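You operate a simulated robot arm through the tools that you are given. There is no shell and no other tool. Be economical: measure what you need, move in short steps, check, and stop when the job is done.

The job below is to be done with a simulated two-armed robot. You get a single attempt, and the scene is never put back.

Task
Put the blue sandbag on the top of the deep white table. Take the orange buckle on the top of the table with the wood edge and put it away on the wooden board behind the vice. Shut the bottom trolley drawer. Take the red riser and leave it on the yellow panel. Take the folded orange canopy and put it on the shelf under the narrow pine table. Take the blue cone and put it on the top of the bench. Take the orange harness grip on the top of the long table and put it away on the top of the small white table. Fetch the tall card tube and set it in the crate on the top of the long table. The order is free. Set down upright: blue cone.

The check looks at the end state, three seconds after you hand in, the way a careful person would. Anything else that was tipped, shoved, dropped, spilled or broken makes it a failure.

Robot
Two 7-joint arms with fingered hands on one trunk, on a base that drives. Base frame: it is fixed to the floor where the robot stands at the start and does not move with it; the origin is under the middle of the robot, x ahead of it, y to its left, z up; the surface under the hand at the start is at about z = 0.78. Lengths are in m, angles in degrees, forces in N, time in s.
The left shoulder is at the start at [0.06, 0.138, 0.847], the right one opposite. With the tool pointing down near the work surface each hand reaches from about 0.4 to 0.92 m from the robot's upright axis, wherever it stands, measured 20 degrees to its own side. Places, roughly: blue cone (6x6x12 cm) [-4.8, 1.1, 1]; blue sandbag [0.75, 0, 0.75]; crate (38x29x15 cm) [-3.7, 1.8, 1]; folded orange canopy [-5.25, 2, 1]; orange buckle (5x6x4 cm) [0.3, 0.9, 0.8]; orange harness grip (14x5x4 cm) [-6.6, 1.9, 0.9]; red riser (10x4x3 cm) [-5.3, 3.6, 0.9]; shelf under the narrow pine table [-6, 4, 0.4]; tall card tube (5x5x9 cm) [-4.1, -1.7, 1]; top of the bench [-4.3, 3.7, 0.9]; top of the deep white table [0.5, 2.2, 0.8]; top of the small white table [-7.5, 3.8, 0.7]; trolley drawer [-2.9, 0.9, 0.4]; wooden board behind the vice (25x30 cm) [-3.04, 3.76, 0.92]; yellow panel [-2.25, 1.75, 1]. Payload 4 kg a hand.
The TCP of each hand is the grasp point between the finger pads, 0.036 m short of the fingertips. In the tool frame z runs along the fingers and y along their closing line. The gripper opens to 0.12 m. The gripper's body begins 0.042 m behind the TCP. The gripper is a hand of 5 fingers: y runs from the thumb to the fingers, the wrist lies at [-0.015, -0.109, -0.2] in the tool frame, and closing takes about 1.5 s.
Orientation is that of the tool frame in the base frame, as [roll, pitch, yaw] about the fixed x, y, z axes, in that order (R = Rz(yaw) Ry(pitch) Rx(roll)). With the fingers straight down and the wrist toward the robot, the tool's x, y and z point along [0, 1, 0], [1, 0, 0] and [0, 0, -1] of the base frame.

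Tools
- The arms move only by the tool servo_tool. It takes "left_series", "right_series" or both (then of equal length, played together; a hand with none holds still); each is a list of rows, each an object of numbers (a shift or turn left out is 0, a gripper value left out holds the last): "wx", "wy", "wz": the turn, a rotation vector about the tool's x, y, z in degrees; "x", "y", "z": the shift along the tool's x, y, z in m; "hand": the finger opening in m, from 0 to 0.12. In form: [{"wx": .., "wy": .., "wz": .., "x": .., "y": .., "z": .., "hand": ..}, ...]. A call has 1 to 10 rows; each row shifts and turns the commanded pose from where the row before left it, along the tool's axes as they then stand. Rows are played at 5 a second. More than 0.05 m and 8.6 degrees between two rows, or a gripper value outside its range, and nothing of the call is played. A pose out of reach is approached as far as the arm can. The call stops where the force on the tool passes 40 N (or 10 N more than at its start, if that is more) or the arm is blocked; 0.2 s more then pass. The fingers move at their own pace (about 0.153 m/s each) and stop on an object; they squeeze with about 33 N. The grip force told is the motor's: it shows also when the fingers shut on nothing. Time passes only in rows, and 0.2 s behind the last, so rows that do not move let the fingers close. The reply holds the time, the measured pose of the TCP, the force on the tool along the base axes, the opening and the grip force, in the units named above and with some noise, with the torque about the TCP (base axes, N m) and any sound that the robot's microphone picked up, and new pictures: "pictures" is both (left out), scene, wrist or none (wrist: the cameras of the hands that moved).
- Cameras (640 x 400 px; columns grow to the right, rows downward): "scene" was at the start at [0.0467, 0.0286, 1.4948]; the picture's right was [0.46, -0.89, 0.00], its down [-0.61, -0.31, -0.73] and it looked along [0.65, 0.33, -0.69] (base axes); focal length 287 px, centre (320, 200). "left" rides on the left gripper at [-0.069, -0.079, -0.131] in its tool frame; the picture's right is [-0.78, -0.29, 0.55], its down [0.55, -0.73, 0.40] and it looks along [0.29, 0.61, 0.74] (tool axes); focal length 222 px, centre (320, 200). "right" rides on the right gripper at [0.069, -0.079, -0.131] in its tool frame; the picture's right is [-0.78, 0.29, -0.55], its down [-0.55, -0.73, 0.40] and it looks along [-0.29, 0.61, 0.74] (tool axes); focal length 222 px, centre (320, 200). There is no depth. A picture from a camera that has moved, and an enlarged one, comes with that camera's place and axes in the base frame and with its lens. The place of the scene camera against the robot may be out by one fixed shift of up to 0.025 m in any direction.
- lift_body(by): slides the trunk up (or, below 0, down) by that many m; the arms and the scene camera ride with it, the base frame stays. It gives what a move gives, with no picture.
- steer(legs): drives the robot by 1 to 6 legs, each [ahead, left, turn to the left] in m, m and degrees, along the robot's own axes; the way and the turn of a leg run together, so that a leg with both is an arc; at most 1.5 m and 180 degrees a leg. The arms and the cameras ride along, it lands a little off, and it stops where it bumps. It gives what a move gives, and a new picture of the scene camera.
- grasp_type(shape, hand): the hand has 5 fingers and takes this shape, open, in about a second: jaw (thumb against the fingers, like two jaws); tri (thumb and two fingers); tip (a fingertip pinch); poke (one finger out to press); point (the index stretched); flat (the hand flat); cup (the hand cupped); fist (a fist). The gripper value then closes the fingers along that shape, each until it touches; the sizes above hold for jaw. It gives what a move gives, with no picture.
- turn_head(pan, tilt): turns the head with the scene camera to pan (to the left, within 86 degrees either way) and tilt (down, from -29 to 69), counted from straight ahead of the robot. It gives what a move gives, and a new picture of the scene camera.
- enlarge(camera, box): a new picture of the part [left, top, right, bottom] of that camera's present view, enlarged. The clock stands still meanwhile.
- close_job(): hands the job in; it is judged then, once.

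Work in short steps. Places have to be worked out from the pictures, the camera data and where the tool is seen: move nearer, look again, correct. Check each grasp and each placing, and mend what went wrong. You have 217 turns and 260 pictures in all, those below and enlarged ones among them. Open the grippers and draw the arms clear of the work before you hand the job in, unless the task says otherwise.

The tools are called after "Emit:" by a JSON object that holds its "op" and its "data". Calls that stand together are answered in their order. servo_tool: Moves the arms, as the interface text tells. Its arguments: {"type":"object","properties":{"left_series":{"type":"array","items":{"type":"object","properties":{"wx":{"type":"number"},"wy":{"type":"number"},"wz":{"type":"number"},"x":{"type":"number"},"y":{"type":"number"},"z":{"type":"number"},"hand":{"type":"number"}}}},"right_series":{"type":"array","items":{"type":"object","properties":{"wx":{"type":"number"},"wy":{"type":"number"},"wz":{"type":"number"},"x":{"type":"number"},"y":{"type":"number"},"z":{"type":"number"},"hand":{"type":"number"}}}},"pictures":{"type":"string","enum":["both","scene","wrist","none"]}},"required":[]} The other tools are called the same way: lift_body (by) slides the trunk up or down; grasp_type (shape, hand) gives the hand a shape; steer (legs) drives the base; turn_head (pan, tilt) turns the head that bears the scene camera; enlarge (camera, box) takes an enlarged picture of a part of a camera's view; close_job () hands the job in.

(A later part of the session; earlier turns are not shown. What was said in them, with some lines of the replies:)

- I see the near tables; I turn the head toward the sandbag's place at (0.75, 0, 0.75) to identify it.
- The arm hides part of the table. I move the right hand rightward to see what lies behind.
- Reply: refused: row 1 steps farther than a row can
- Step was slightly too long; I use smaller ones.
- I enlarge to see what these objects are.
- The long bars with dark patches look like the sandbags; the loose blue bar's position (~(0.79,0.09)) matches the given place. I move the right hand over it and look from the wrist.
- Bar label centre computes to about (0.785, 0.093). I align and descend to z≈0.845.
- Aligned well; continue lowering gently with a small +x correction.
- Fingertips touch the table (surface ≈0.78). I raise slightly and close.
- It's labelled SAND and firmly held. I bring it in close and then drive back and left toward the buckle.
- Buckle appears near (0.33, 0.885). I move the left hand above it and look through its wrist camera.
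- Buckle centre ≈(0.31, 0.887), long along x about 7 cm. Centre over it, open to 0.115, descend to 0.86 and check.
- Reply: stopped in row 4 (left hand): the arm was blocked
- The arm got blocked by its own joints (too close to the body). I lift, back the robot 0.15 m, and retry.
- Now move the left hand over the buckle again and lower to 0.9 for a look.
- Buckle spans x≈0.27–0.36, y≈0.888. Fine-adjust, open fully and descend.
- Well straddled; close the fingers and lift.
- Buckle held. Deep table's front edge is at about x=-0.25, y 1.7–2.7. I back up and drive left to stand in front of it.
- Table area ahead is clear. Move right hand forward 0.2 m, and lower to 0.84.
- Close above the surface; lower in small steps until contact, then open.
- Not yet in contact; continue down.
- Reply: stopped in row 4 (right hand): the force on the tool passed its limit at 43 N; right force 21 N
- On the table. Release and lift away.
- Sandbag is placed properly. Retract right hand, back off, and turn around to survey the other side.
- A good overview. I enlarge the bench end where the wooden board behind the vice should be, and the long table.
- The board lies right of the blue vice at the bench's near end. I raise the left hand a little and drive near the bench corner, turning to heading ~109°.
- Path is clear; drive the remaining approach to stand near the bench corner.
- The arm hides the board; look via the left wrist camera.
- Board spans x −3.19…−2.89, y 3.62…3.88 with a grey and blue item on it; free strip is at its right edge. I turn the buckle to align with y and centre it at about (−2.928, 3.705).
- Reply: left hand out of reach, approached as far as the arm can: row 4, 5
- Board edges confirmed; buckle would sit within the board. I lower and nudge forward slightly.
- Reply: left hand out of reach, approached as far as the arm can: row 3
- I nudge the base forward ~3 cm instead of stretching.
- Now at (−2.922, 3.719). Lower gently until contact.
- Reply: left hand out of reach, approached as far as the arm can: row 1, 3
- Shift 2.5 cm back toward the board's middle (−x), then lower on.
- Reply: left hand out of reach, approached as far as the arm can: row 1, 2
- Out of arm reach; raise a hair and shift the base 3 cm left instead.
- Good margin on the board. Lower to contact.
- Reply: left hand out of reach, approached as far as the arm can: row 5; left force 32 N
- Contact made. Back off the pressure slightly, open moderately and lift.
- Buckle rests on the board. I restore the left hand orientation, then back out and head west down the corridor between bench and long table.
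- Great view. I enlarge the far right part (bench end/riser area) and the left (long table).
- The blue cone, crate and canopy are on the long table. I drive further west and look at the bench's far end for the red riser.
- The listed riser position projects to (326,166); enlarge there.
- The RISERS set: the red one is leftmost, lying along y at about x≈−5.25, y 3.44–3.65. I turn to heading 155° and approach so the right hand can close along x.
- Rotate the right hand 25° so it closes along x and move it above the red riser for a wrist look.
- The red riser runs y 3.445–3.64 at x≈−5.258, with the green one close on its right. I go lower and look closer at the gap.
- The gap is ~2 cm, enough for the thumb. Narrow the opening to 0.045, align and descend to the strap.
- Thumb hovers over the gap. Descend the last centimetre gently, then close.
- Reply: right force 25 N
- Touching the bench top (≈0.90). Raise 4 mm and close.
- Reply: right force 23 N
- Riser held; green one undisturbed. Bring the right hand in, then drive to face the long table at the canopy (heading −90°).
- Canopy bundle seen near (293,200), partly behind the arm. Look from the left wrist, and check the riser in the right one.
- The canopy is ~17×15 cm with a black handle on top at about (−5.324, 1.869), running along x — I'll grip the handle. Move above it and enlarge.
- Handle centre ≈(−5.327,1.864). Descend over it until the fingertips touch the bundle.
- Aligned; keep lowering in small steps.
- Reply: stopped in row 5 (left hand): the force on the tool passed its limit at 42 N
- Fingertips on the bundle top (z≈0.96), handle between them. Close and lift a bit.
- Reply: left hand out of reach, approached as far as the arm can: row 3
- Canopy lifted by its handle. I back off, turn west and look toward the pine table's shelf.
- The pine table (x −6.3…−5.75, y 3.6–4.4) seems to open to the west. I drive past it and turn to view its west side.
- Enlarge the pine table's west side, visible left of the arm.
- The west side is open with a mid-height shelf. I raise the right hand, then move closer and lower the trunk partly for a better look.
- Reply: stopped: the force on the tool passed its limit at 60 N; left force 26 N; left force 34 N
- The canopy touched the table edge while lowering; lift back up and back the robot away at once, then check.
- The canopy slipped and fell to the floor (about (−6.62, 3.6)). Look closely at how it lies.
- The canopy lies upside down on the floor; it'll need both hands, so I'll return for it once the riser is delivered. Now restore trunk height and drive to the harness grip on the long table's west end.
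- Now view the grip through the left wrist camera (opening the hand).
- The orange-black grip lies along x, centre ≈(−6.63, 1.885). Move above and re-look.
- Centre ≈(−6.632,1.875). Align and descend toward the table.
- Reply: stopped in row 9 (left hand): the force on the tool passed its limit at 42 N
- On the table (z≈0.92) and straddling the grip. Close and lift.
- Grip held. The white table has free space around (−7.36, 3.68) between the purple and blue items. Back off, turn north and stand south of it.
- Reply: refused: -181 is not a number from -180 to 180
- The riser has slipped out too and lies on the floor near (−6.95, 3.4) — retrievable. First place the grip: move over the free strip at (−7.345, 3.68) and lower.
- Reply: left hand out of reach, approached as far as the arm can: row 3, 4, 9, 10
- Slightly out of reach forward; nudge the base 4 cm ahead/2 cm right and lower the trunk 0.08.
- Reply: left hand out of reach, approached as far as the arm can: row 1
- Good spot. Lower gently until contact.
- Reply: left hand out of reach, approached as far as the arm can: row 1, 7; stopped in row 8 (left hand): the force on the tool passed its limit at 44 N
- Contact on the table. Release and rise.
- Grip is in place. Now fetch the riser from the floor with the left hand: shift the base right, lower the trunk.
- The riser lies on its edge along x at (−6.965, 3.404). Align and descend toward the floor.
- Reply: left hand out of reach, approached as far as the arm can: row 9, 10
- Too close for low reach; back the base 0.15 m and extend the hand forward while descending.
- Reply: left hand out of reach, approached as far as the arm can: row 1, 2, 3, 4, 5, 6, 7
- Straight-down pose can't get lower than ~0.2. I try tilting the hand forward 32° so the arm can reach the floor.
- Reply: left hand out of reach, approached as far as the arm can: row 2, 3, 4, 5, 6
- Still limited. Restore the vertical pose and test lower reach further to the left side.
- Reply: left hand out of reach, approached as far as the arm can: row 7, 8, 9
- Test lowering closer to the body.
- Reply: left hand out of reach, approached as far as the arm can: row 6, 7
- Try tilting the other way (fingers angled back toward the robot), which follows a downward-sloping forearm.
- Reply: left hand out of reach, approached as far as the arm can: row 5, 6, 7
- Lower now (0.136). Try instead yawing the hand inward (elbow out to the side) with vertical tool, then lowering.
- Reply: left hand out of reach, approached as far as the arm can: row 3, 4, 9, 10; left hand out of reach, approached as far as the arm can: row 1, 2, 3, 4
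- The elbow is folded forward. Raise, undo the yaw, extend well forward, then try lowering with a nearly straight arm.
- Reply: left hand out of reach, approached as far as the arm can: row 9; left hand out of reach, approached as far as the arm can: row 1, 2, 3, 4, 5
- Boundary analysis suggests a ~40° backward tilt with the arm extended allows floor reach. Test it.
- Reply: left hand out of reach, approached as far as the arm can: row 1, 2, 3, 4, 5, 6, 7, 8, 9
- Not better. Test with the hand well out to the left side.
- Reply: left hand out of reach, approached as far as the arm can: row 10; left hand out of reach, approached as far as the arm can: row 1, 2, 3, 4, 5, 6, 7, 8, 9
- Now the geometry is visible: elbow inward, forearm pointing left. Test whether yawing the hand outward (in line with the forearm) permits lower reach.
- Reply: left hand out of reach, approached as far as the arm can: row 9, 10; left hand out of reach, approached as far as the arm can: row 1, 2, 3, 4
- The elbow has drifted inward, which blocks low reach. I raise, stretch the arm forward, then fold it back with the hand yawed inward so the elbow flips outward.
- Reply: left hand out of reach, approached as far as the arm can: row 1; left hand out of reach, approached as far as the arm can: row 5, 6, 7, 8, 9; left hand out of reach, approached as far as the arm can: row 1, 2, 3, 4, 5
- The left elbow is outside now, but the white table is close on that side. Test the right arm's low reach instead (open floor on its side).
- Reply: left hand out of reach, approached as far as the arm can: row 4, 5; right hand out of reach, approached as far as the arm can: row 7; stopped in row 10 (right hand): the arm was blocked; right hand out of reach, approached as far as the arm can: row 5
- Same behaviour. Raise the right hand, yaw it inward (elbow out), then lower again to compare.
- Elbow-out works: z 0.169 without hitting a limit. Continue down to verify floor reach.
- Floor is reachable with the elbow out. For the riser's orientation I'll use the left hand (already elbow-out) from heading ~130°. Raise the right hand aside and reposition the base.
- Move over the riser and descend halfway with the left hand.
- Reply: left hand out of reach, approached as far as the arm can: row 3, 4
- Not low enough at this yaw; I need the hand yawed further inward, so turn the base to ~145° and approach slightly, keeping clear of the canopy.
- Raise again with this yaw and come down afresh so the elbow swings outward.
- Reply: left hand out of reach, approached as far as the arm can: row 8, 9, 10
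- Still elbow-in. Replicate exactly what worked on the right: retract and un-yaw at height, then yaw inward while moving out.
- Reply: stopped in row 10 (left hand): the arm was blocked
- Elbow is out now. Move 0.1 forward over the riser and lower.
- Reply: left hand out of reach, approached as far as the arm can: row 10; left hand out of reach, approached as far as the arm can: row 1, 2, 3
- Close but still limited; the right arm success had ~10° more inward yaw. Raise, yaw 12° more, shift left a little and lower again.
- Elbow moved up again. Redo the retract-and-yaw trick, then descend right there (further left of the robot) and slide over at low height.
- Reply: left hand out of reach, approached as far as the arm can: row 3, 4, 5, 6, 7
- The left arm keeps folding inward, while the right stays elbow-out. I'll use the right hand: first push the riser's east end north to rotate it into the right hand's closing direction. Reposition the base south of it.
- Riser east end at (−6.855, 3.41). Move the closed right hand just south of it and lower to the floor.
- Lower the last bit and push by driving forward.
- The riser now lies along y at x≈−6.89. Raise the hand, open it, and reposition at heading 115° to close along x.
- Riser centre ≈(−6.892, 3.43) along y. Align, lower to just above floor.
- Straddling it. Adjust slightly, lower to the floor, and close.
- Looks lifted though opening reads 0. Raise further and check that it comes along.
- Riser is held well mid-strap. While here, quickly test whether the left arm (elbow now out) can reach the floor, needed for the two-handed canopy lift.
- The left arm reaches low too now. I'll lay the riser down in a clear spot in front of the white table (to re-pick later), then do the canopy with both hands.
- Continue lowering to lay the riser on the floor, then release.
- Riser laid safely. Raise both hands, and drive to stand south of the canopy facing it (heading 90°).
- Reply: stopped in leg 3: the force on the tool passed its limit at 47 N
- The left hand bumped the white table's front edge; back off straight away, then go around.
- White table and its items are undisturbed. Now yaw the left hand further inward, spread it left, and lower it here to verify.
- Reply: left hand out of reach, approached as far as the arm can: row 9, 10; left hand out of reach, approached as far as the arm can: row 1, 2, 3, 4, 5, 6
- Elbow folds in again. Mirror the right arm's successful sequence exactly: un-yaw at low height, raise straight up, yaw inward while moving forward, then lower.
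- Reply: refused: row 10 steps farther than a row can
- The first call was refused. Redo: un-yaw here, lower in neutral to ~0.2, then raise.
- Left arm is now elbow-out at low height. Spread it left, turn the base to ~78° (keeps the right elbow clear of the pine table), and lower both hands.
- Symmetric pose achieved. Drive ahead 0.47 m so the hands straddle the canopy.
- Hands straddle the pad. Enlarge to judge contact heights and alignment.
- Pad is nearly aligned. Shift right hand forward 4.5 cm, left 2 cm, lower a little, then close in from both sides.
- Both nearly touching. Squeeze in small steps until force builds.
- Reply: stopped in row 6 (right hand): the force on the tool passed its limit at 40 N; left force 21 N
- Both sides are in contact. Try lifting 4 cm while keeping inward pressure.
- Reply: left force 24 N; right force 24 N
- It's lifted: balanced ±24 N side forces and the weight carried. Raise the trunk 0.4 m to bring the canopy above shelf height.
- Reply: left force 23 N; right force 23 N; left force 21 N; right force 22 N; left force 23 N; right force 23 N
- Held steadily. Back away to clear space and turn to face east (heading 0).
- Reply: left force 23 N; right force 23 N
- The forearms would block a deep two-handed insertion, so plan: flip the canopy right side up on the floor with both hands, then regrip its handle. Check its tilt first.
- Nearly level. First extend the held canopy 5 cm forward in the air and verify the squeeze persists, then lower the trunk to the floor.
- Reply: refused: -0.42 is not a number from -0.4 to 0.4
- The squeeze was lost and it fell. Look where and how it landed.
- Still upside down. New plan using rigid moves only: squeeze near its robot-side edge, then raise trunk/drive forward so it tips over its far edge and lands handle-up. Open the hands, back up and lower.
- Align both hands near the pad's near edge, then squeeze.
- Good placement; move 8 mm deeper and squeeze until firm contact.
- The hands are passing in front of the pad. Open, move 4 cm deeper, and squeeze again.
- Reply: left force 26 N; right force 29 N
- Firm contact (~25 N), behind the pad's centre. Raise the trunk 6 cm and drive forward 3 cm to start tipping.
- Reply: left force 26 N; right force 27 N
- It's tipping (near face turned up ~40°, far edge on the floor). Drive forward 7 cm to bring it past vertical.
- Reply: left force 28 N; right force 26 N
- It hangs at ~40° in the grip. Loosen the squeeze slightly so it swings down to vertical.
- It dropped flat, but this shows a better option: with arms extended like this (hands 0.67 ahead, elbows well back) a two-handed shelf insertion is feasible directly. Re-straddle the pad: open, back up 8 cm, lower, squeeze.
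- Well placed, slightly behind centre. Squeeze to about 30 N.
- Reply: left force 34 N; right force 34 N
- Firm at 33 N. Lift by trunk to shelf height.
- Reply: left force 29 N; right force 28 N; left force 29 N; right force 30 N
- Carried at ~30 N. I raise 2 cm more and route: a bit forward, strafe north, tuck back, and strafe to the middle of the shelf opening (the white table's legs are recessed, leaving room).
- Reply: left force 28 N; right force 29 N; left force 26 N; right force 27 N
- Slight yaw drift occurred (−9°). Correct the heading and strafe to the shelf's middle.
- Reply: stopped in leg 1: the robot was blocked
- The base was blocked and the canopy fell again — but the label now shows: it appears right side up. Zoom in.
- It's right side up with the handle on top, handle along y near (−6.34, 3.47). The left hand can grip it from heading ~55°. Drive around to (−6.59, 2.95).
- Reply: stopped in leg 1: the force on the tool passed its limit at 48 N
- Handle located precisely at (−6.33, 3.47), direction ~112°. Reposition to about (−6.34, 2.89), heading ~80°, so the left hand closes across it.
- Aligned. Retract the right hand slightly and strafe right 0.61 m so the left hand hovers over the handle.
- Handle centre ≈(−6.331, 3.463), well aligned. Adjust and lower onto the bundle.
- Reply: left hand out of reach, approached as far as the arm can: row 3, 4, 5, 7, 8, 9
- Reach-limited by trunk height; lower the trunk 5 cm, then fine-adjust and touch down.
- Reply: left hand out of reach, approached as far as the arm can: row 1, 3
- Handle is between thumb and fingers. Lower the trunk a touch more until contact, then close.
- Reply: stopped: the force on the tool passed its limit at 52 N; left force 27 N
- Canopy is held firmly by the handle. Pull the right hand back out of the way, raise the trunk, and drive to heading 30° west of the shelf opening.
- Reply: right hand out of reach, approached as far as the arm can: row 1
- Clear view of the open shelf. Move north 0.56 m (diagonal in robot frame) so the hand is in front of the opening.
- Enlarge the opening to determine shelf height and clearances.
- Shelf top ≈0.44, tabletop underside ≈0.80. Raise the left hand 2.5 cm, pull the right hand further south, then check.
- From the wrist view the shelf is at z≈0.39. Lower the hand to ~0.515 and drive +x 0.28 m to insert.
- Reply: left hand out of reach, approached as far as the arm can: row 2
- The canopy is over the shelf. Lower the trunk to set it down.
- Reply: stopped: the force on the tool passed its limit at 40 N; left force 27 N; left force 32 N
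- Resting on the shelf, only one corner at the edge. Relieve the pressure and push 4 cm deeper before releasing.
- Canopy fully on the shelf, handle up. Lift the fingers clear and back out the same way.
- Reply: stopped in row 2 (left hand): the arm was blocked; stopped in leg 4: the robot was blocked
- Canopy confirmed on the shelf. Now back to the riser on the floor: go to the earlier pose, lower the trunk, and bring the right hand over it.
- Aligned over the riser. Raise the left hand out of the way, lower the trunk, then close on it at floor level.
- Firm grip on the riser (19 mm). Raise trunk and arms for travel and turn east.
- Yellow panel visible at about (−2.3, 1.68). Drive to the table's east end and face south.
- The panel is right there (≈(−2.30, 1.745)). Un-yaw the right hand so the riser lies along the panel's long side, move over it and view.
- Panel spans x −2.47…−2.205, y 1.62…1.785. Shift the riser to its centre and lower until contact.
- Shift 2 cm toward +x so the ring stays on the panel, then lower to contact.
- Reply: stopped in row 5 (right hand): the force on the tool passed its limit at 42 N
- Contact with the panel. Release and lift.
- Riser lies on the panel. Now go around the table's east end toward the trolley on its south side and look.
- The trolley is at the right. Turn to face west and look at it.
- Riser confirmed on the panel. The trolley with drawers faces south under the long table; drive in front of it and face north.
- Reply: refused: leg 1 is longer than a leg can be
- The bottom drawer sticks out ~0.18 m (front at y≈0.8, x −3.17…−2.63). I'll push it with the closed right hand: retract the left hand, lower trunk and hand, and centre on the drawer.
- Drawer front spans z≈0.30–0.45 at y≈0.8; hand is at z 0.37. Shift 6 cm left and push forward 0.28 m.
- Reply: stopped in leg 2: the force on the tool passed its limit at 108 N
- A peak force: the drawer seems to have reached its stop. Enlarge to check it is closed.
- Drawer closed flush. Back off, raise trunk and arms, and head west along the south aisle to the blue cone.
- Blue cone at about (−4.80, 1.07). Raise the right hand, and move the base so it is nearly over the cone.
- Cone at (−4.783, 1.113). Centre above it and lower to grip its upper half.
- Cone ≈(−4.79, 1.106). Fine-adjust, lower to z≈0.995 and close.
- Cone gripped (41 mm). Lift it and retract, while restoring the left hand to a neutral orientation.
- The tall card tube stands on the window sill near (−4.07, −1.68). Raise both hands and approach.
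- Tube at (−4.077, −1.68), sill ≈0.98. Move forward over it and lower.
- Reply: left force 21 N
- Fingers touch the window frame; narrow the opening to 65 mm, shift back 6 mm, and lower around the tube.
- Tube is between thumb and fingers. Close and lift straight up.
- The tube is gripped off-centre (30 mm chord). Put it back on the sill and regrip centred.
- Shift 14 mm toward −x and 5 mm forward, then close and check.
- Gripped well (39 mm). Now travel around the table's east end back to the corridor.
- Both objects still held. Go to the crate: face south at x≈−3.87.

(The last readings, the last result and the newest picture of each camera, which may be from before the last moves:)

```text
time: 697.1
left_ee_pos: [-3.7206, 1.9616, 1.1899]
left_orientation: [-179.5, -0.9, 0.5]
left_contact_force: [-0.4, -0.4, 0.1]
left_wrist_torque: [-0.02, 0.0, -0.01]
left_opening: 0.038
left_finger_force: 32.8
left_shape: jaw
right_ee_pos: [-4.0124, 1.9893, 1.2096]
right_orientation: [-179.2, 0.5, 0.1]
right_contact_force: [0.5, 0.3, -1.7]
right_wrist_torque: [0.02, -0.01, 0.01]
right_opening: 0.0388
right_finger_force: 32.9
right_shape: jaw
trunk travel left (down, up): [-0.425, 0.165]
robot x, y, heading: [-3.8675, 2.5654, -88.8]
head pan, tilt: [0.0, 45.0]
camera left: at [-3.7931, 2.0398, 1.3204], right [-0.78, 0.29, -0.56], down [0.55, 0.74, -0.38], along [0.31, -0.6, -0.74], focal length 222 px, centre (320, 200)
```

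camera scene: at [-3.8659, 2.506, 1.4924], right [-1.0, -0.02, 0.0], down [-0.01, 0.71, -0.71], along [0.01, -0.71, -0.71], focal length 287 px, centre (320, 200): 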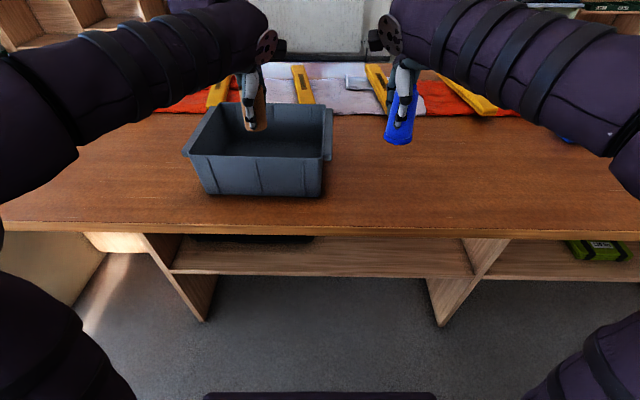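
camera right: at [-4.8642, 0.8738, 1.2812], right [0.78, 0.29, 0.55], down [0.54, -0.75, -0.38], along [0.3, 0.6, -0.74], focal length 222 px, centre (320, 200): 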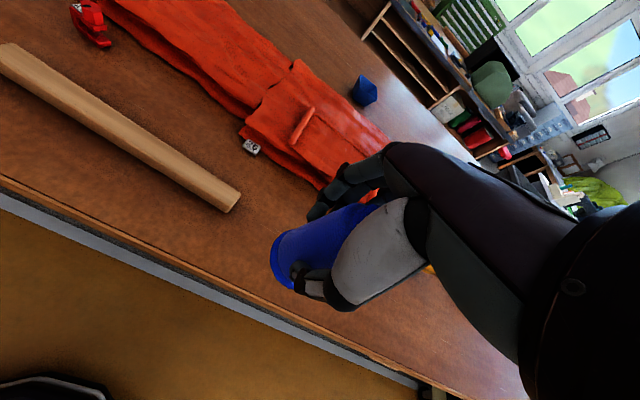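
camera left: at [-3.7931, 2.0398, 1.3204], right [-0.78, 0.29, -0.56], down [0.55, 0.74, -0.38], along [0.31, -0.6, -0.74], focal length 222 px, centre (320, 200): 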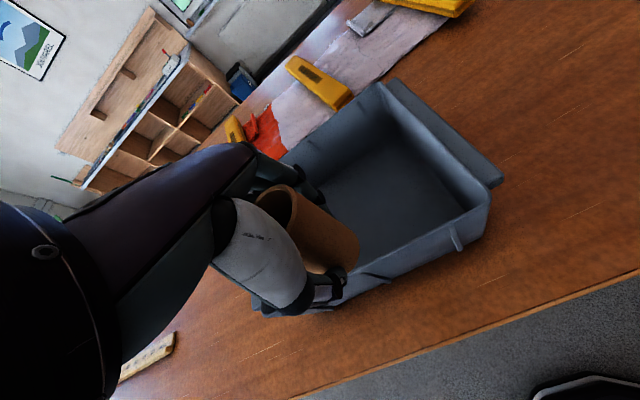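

Crate spans x −3.87…−3.53, y 1.70…1.96. Move over its centre and lower the tube inside.

Emit:
{"op": "servo_tool", "data": {"left_series": [{"x": 0.005, "y": 0.04}, {"x": 0.005, "y": 0.04}, {"x": 0.005, "y": 0.04}, {"x": 0.005, "y": 0.03}, {"z": 0.04}, {"z": 0.04}, {"z": 0.04}, {"z": 0.03}], "pictures": "wrist"}}

```text
time: 698.9
left_ee_pos: [-3.6953, 1.8161, 1.0399]
left_orientation: [-179.5, -0.9, 0.7]
left_contact_force: [-0.8, -0.2, 0.1]
left_wrist_torque: [0.01, 0.0, 0.0]
left_opening: 0.0381
left_finger_force: 32.9
left_shape: jaw
right_ee_pos: [-4.0122, 1.9903, 1.2089]
right_orientation: [-179.1, 0.6, 0.1]
right_contact_force: [0.8, 0.2, -3.8]
right_wrist_torque: [0.03, 0.01, -0.02]
right_opening: 0.0391
right_finger_force: 32.7
right_shape: jaw
trunk travel left (down, up): [-0.425, 0.165]
robot x, y, heading: [-3.8675, 2.569, -88.7]
head pan, tilt: [0.0, 45.0]
camera left: at [-3.7675, 1.8926, 1.1709], right [-0.78, 0.29, -0.56], down [0.55, 0.74, -0.38], along [0.3, -0.6, -0.74], focal length 222 px, centre (320, 200)
```

left: 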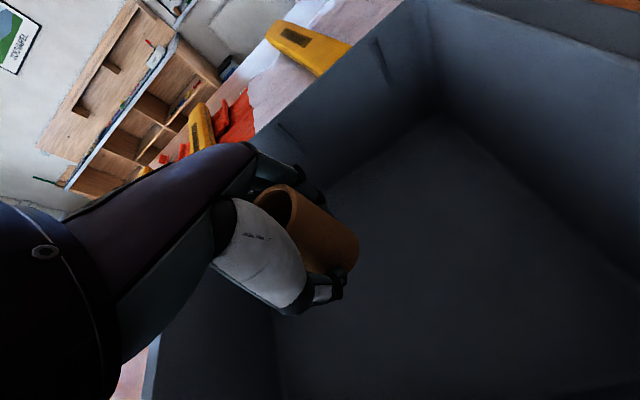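

Inside the crate with clearance. Lower gently until it touches the bottom.

Emit:
{"op": "servo_tool", "data": {"left_series": [{"z": 0.02}, {"z": 0.012}, {"z": 0.005}, {"z": 0.004}, {"z": 0.004}, {"z": 0.003}, {"z": 0.003}, {"z": 0.003}, {"z": 0.003}], "pictures": "none"}}

```text
time: 700.9
left_ee_pos: [-3.6957, 1.8145, 0.9826]
left_orientation: [-179.5, -0.8, 0.6]
left_contact_force: [0.5, -0.1, 0.5]
left_wrist_torque: [0.01, -0.01, 0.0]
left_opening: 0.0378
left_finger_force: 33.3
left_shape: jaw
right_ee_pos: [-4.0129, 1.9902, 1.2086]
right_orientation: [-179.2, 0.6, 0.1]
right_contact_force: [-0.1, 0.3, -0.4]
right_wrist_torque: [-0.01, 0.01, -0.02]
right_opening: 0.0392
right_finger_force: 32.5
right_shape: jaw
trunk travel left (down, up): [-0.425, 0.165]
robot x, y, heading: [-3.869, 2.5681, -88.7]
head pan, tilt: [0.0, 45.0]
```

Emit:
{"op": "servo_tool", "data": {"left_series": [{"z": 0.003}, {"z": 0.003}, {"z": 0.003}, {"z": 0.003}, {"z": 0.003}, {"z": 0.003}], "pictures": "none"}}

```text
time: 702.3
left_ee_pos: [-3.6957, 1.8155, 0.9689]
left_orientation: [-180.0, -0.9, 0.5]
left_contact_force: [-0.1, 0.8, 18.9]
left_wrist_torque: [-0.41, -0.04, 0.01]
left_opening: 0.0385
left_finger_force: 32.9
left_shape: jaw
right_ee_pos: [-4.0117, 1.9905, 1.2098]
right_orientation: [-179.3, 0.5, 0.1]
right_contact_force: [0.6, -0.8, -1.7]
right_wrist_torque: [0.02, -0.02, 0.04]
right_opening: 0.039
right_finger_force: 32.9
right_shape: jaw
trunk travel left (down, up): [-0.425, 0.165]
robot x, y, heading: [-3.8704, 2.5698, -88.6]
head pan, tilt: [0.0, 45.0]
```

The tube touches the crate bottom. Release and withdraw upward.

Emit:
{"op": "servo_tool", "data": {"left_series": [{"z": -0.002, "hand": 0.07}, {}, {}, {"z": -0.03}, {"z": -0.04}, {"z": -0.04}, {"z": -0.04}, {"z": -0.04}, {"y": -0.04}], "pictures": "wrist"}}

```text
time: 704.3
left_ee_pos: [-3.6993, 1.8547, 1.1578]
left_orientation: [-179.6, -0.9, 0.6]
left_contact_force: [0.0, 0.3, 0.8]
left_wrist_torque: [-0.01, 0.02, -0.01]
left_opening: 0.0699
left_finger_force: 0.0
left_shape: jaw
right_ee_pos: [-4.0118, 1.9927, 1.2112]
right_orientation: [-179.3, 0.6, 0.1]
right_contact_force: [0.4, 0.8, -1.2]
right_wrist_torque: [0.01, -0.01, 0.01]
right_opening: 0.0391
right_finger_force: 32.9
right_shape: jaw
trunk travel left (down, up): [-0.425, 0.165]
robot x, y, heading: [-3.8688, 2.568, -88.6]
head pan, tilt: [0.0, 45.0]
camera left: at [-3.7703, 1.9317, 1.2891], right [-0.78, 0.29, -0.56], down [0.55, 0.74, -0.38], along [0.3, -0.6, -0.74], focal length 222 px, centre (320, 200)
```

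left: 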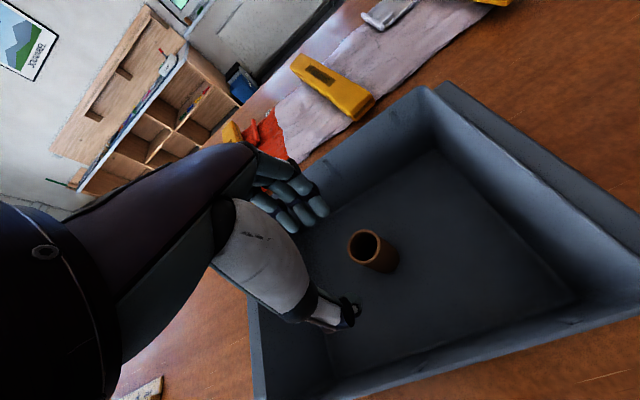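

Tube stands in the crate. Now turn to the bench with the cone.

Emit:
{"op": "servo_tool", "data": {"left_series": [{"z": -0.04, "y": -0.03}, {"y": -0.04}, {"y": -0.04}], "pictures": "none"}}

Emit:
{"op": "steer", "data": {"legs": [[-0.08, 0, 0], [0, 0, 179], [0.1, 0.55, 0]]}}

```text
time: 705.1
left_ee_pos: [-3.7028, 1.9629, 1.2009]
left_orientation: [-179.6, -1.0, 0.6]
left_contact_force: [0.5, 0.3, 0.4]
left_wrist_torque: [0.01, -0.01, -0.03]
left_opening: 0.0697
left_finger_force: 0.0
left_shape: jaw
right_ee_pos: [-4.0105, 1.9924, 1.2087]
right_orientation: [-179.2, 0.6, 0.1]
right_contact_force: [-0.2, -0.4, -2.0]
right_wrist_torque: [-0.01, -0.05, -0.02]
right_opening: 0.0391
right_finger_force: 33.1
right_shape: jaw
trunk travel left (down, up): [-0.425, 0.165]
robot x, y, heading: [-3.8746, 2.5658, -88.8]
head pan, tilt: [0.0, 45.0]
```

```text
time: 716.1
left_ee_pos: [-4.5341, 3.3996, 1.1998]
left_orientation: [-179.6, -0.8, 176.2]
left_contact_force: [-0.3, -1.1, 0.0]
left_wrist_torque: [0.0, -0.01, 0.0]
left_opening: 0.0698
left_finger_force: 0.1
left_shape: jaw
right_ee_pos: [-4.2286, 3.3459, 1.2102]
right_orientation: [-179.2, 0.6, 175.5]
right_contact_force: [0.1, 0.0, -1.5]
right_wrist_torque: [-0.02, 0.01, 0.0]
right_opening: 0.0383
right_finger_force: 33.2
right_shape: jaw
trunk travel left (down, up): [-0.425, 0.165]
robot x, y, heading: [-4.4161, 2.7841, 86.9]
head pan, tilt: [0.0, 45.0]
camera scene: at [-4.4094, 2.8248, 1.4924], right [1.0, -0.06, 0.0], down [-0.04, -0.71, -0.71], along [0.04, 0.71, -0.71], focal length 287 px, centre (320, 200)
```

scene: 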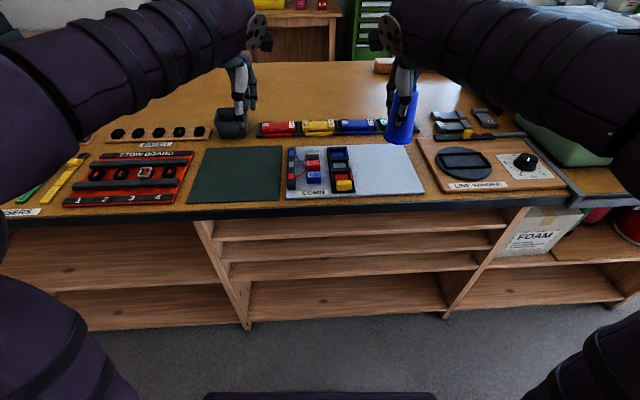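

Look for a free patch of bench top near here.

Emit:
{"op": "enlarge", "data": {"camera": "scene", "box": [180, 60, 500, 220]}}

```text
2.00 times, centred on (340, 140) of scene
camera zoom: at [-4.4094, 2.8248, 1.4924], right [1.0, -0.06, 0.0], down [-0.04, -0.71, -0.71], along [0.04, 0.71, -0.71], focal length 574 px, centre (280, 320)
```

zoom: 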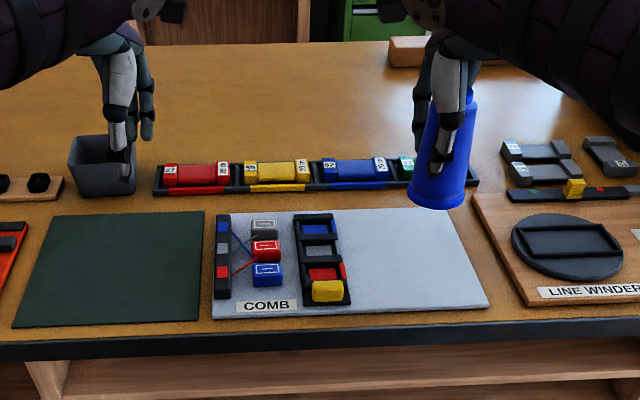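

The open area is behind the colour blocks (y ≳ 3.9). Move the base closer/left for maximal reach of the right arm, lower the cone a bit and extend.

Emit:
{"op": "steer", "data": {"legs": [[0, 0, 3.1], [0.22, 0.13, 0]]}}

Emit:
{"op": "servo_tool", "data": {"right_series": [{"z": 0.04}, {"z": 0.04}, {"z": 0.04}, {"x": -0.018, "y": 0.043}, {"x": -0.018, "y": 0.043}, {"x": -0.018, "y": 0.043}, {"x": -0.018, "y": 0.043}, {"x": -0.018, "y": 0.043}, {"x": -0.018, "y": 0.043}, {"y": 0.03}], "pictures": "wrist"}}

```text
time: 718.4
left_ee_pos: [-4.6982, 3.611, 1.1994]
left_orientation: [-179.5, -0.9, 179.3]
left_contact_force: [-1.3, -0.2, -0.5]
left_wrist_torque: [-0.05, 0.0, 0.0]
left_opening: 0.0699
left_finger_force: 0.1
left_shape: jaw
right_ee_pos: [-4.3883, 3.5755, 1.2093]
right_orientation: [-179.1, 0.6, 178.8]
right_contact_force: [0.0, 0.2, -2.2]
right_wrist_torque: [-0.01, 0.05, 0.02]
right_opening: 0.0386
right_finger_force: 33.0
right_shape: jaw
trunk travel left (down, up): [-0.425, 0.165]
robot x, y, heading: [-4.5453, 3.0041, 90.0]
head pan, tilt: [0.0, 45.0]
camera scene: at [-4.5417, 3.0448, 1.4923], right [1.0, 0.0, 0.0], down [0.0, -0.71, -0.71], along [0.0, 0.71, -0.71], focal length 287 px, centre (320, 200)
```

scene: 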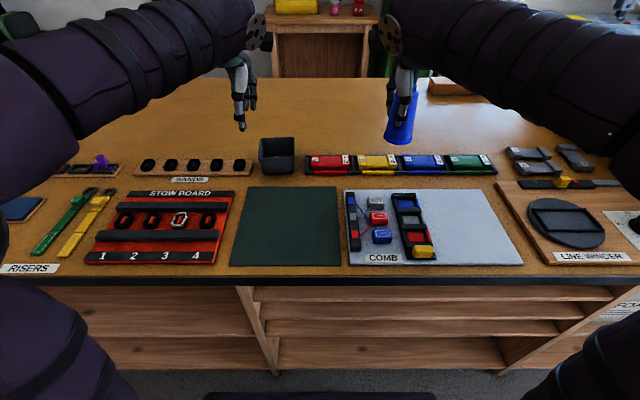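

```text
time: 720.5
left_ee_pos: [-4.6968, 3.613, 1.1972]
left_orientation: [-179.5, -1.0, 179.3]
left_contact_force: [-0.6, 1.3, -0.8]
left_wrist_torque: [-0.1, -0.05, -0.01]
left_opening: 0.0695
left_finger_force: 0.1
left_shape: jaw
right_ee_pos: [-4.2774, 3.829, 1.0657]
right_orientation: [-178.9, 0.6, 178.7]
right_contact_force: [0.3, 1.0, -1.8]
right_wrist_torque: [-0.07, 0.02, 0.01]
right_opening: 0.0384
right_finger_force: 32.6
right_shape: jaw
right hand out of reach, approached as far as the arm can: row 9, 10
trunk travel left (down, up): [-0.425, 0.165]
robot x, y, heading: [-4.5438, 2.9979, 89.7]
head pan, tilt: [0.0, 45.0]
camera right: at [-4.3507, 3.754, 1.1983], right [0.79, 0.28, 0.55], down [0.54, -0.75, -0.38], along [0.31, 0.59, -0.74], focal length 222 px, centre (320, 200)
```

right: 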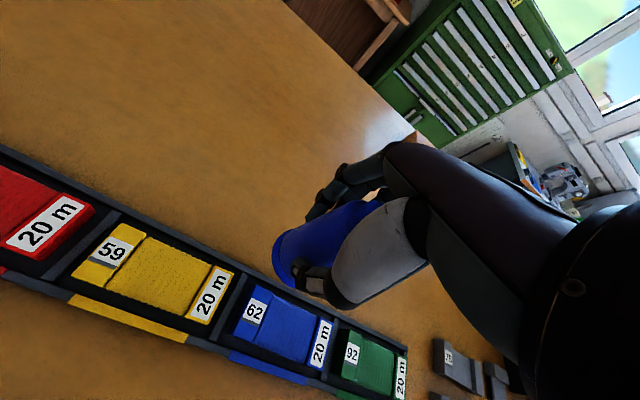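

Reach .87 m; needs ~5 cm more. Raise the trunk (better geometry), lower the arm correspondingly, and extend 5.5 cm.

Emit:
{"op": "lift_body", "data": {"by": 0.15}}

Emit:
{"op": "servo_tool", "data": {"right_series": [{"z": 0.04}, {"z": 0.04}, {"z": 0.04}, {"z": 0.03}, {"y": 0.03}, {"y": 0.03}], "pictures": "wrist"}}

```text
time: 722.3
left_ee_pos: [-4.698, 3.6098, 1.3494]
left_orientation: [-179.5, -0.9, 179.4]
left_contact_force: [-0.2, -0.7, 0.4]
left_wrist_torque: [-0.01, -0.01, 0.0]
left_opening: 0.07
left_finger_force: 0.0
left_shape: jaw
right_ee_pos: [-4.2794, 3.8266, 1.2197]
right_orientation: [-179.2, 0.5, 178.7]
right_contact_force: [0.8, 0.2, -1.5]
right_wrist_torque: [-0.03, 0.02, 0.01]
right_opening: 0.0384
right_finger_force: 32.7
right_shape: jaw
trunk travel left (down, up): [-0.575, 0.015]
robot x, y, heading: [-4.5441, 2.9998, 89.8]
head pan, tilt: [0.0, 45.0]
```

```text
time: 723.7
left_ee_pos: [-4.6974, 3.6093, 1.3504]
left_orientation: [-179.5, -1.0, 179.3]
left_contact_force: [-0.5, 0.2, -0.3]
left_wrist_torque: [0.02, 0.02, 0.01]
left_opening: 0.0696
left_finger_force: 0.0
left_shape: jaw
right_ee_pos: [-4.2764, 3.8642, 1.0672]
right_orientation: [-179.3, 0.5, 178.7]
right_contact_force: [-0.2, -0.9, -1.4]
right_wrist_torque: [0.03, 0.01, 0.0]
right_opening: 0.038
right_finger_force: 33.1
right_shape: jaw
right hand out of reach, approached as far as the arm can: row 6
trunk travel left (down, up): [-0.575, 0.015]
robot x, y, heading: [-4.5452, 2.9997, 89.5]
head pan, tilt: [0.0, 45.0]
camera right: at [-4.3493, 3.7875, 1.1994], right [0.79, 0.28, 0.55], down [0.54, -0.75, -0.38], along [0.31, 0.59, -0.74], focal length 222 px, centre (320, 200)
```

right: 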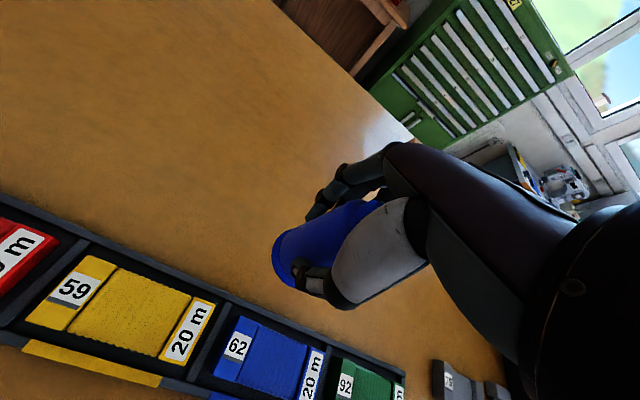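

Need ~3 cm more clearance from the blocks: nudge the base forward 3.5 cm.

Emit:
{"op": "steer", "data": {"legs": [[0.035, 0, 0]]}}

```text
time: 724.5
left_ee_pos: [-4.6979, 3.6477, 1.3485]
left_orientation: [-179.4, -1.0, 179.3]
left_contact_force: [-0.4, -0.2, 0.2]
left_wrist_torque: [-0.07, 0.01, -0.01]
left_opening: 0.0697
left_finger_force: 0.0
left_shape: jaw
right_ee_pos: [-4.2783, 3.9005, 1.0652]
right_orientation: [-179.0, 0.5, 178.7]
right_contact_force: [-0.9, 0.4, -2.5]
right_wrist_torque: [-0.06, 0.05, -0.02]
right_opening: 0.0384
right_finger_force: 32.9
right_shape: jaw
trunk travel left (down, up): [-0.575, 0.015]
robot x, y, heading: [-4.5448, 3.0386, 89.9]
head pan, tilt: [0.0, 45.0]
camera scene: at [-4.5411, 3.0809, 1.6423], right [1.0, 0.0, 0.0], down [0.0, -0.71, -0.71], along [0.0, 0.71, -0.71], focal length 287 px, centre (320, 200)
```

scene: 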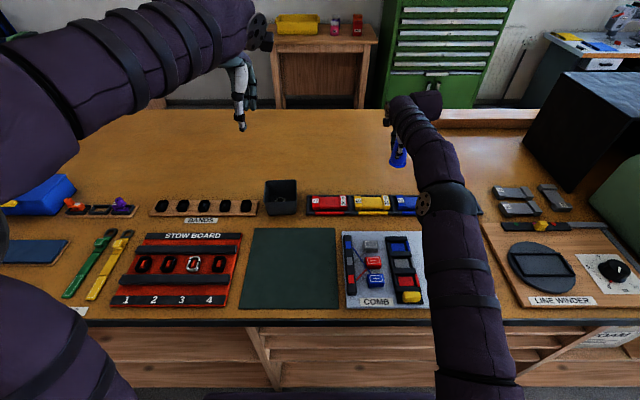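

Cone is well behind the blocks now. Lower to the bench until contact.

Emit:
{"op": "servo_tool", "data": {"right_series": [{"z": 0.035}, {"z": 0.03}, {"z": 0.01}, {"z": 0.004}, {"z": 0.004}, {"z": 0.003}, {"z": 0.003}, {"z": 0.003}], "pictures": "wrist"}}

```text
time: 726.4
left_ee_pos: [-4.6978, 3.6443, 1.3483]
left_orientation: [-179.5, -1.0, 179.3]
left_contact_force: [-1.6, 0.0, 0.3]
left_wrist_torque: [-0.02, 0.01, 0.0]
left_opening: 0.0701
left_finger_force: 0.0
left_shape: jaw
right_ee_pos: [-4.2778, 3.896, 0.9737]
right_orientation: [-179.1, 0.5, 178.7]
right_contact_force: [0.1, 0.2, -1.6]
right_wrist_torque: [0.01, 0.05, -0.01]
right_opening: 0.0384
right_finger_force: 33.1
right_shape: jaw
trunk travel left (down, up): [-0.575, 0.015]
robot x, y, heading: [-4.5419, 3.0355, 90.1]
head pan, tilt: [0.0, 45.0]
camera right: at [-4.3502, 3.8212, 1.106], right [0.79, 0.28, 0.55], down [0.54, -0.75, -0.38], along [0.31, 0.59, -0.74], focal length 222 px, centre (320, 200)
```

right: 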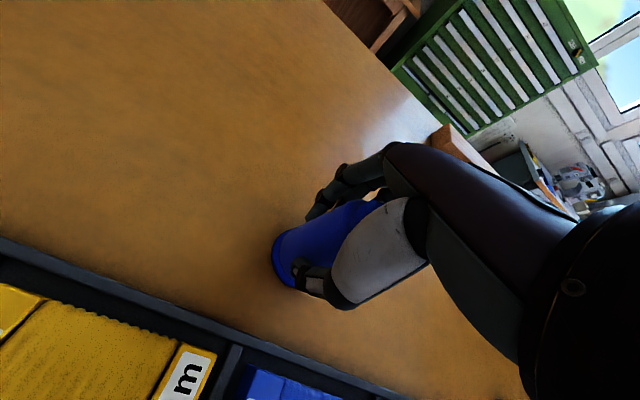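

Emit:
{"op": "servo_tool", "data": {"right_series": [{"z": 0.003}, {"z": 0.002}, {"z": 0.002}, {"z": 0.002}], "pictures": "none"}}

```text
time: 727.4
left_ee_pos: [-4.6973, 3.6417, 1.3508]
left_orientation: [-179.6, -0.8, 179.3]
left_contact_force: [0.3, -0.7, 0.6]
left_wrist_torque: [0.0, -0.01, 0.01]
left_opening: 0.0697
left_finger_force: 0.1
left_shape: jaw
right_ee_pos: [-4.2769, 3.8969, 0.972]
right_orientation: [-179.6, 0.5, 178.7]
right_contact_force: [0.5, -0.3, 18.7]
right_wrist_torque: [0.42, -0.07, -0.03]
right_opening: 0.0389
right_finger_force: 32.8
right_shape: jaw
trunk travel left (down, up): [-0.575, 0.015]
robot x, y, heading: [-4.5424, 3.0368, 89.8]
head pan, tilt: [0.0, 45.0]
```

Contact on the bench. Open moderately and rise straight up.

Emit:
{"op": "servo_tool", "data": {"right_series": [{"z": -0.002, "hand": 0.07}, {}, {}, {"z": -0.03}, {"z": -0.04}, {"z": -0.04}, {"z": -0.04}, {"z": -0.04}], "pictures": "wrist"}}

```text
time: 729.1
left_ee_pos: [-4.7016, 3.6426, 1.3511]
left_orientation: [-179.7, -0.9, 179.4]
left_contact_force: [-0.7, -0.4, -0.2]
left_wrist_torque: [0.03, -0.05, 0.02]
left_opening: 0.0698
left_finger_force: 0.0
left_shape: jaw
right_ee_pos: [-4.2879, 3.8889, 1.143]
right_orientation: [-179.3, 0.7, 179.0]
right_contact_force: [-0.5, 0.3, -0.1]
right_wrist_torque: [0.0, -0.07, -0.02]
right_opening: 0.07
right_finger_force: 0.0
right_shape: jaw
right hand out of reach, approached as far as the arm can: row 8
trunk travel left (down, up): [-0.575, 0.015]
robot x, y, heading: [-4.5419, 3.0371, 90.0]
head pan, tilt: [0.0, 45.0]
camera right: at [-4.3604, 3.8127, 1.2747], right [0.78, 0.28, 0.55], down [0.54, -0.75, -0.38], along [0.31, 0.6, -0.74], focal length 222 px, centre (320, 200)
```

right: 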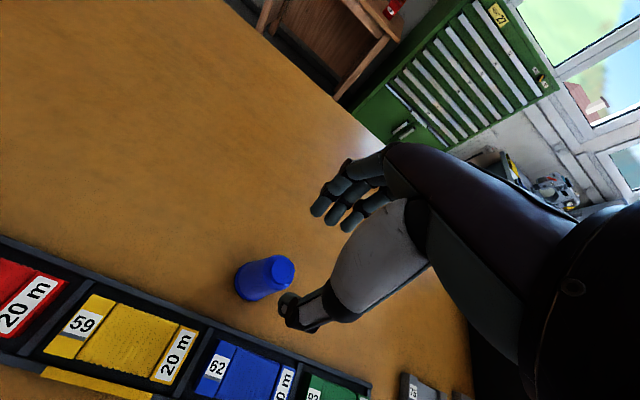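

The cone stands upright on the bench. Draw back from the bench with both hands open and clear, then verify the view.

Emit:
{"op": "steer", "data": {"legs": [[-0.38, 0, 0]]}}

Emit:
{"op": "servo_tool", "data": {"left_series": [{"hand": 0.1}, {"y": -0.04}, {"y": -0.04}], "right_series": [{"y": -0.04, "hand": 0.1}, {"y": -0.04}, {"y": -0.04}], "pictures": "none"}}

```text
time: 731.5
left_ee_pos: [-4.6979, 3.2659, 1.3493]
left_orientation: [-179.7, -1.0, 179.2]
left_contact_force: [-0.2, 0.2, 1.4]
left_wrist_torque: [-0.04, 0.0, 0.04]
left_opening: 0.0698
left_finger_force: 0.0
left_shape: jaw
right_ee_pos: [-4.2851, 3.5133, 1.1417]
right_orientation: [-179.3, 0.6, 178.8]
right_contact_force: [0.1, 0.0, 0.3]
right_wrist_torque: [0.02, 0.01, 0.0]
right_opening: 0.07
right_finger_force: 0.1
right_shape: jaw
trunk travel left (down, up): [-0.575, 0.015]
robot x, y, heading: [-4.5473, 2.658, 89.8]
head pan, tilt: [0.0, 45.0]
camera scene: at [-4.5422, 2.6997, 1.6424], right [1.0, 0.0, 0.0], down [0.0, -0.71, -0.71], along [0.0, 0.71, -0.71], focal length 287 px, centre (320, 200)
```

scene: 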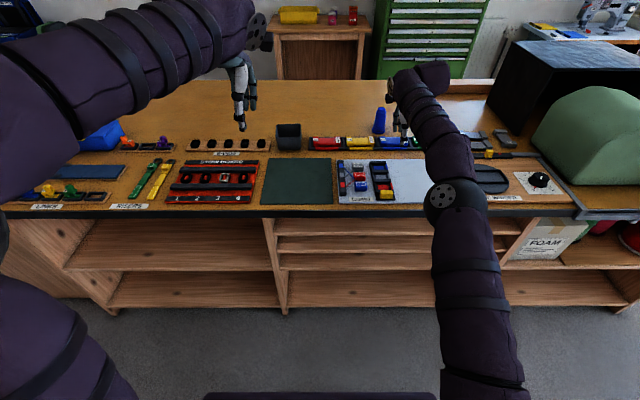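

```text
time: 732.3
left_ee_pos: [-4.6994, 3.1821, 1.3525]
left_orientation: [-179.7, -1.0, 179.2]
left_contact_force: [0.1, -0.3, 0.0]
left_wrist_torque: [0.04, -0.01, -0.02]
left_opening: 0.0996
left_finger_force: 0.1
left_shape: jaw
right_ee_pos: [-4.2859, 3.389, 1.1451]
right_orientation: [-179.4, 0.6, 178.8]
right_contact_force: [-0.4, -0.4, -0.7]
right_wrist_torque: [0.0, 0.01, 0.02]
right_opening: 0.0997
right_finger_force: 0.1
right_shape: jaw
trunk travel left (down, up): [-0.575, 0.015]
robot x, y, heading: [-4.547, 2.6578, 90.0]
head pan, tilt: [0.0, 45.0]
```

The cone stands upright on the bench, all eight items are done, both hands are open and clear; I hand in.

Emit:
{"op": "close_job", "data": {}}

```text
The job is handed in.
```

All eight items are in their places and the job is handed in; three things along the way could count against it:
- The canopy and the red riser each fell to the floor and were picked up again. The canopy now lies handle-up on the shelf. The riser stands on its edge on the yellow panel, with one end overhanging by about a centimetre.
- My arm or load bumped the narrow pine table and the small white table. I saw nothing shifted in the pictures.
- The bottom trolley drawer closed with a peak force of about 108 N. It looked flush afterwards.
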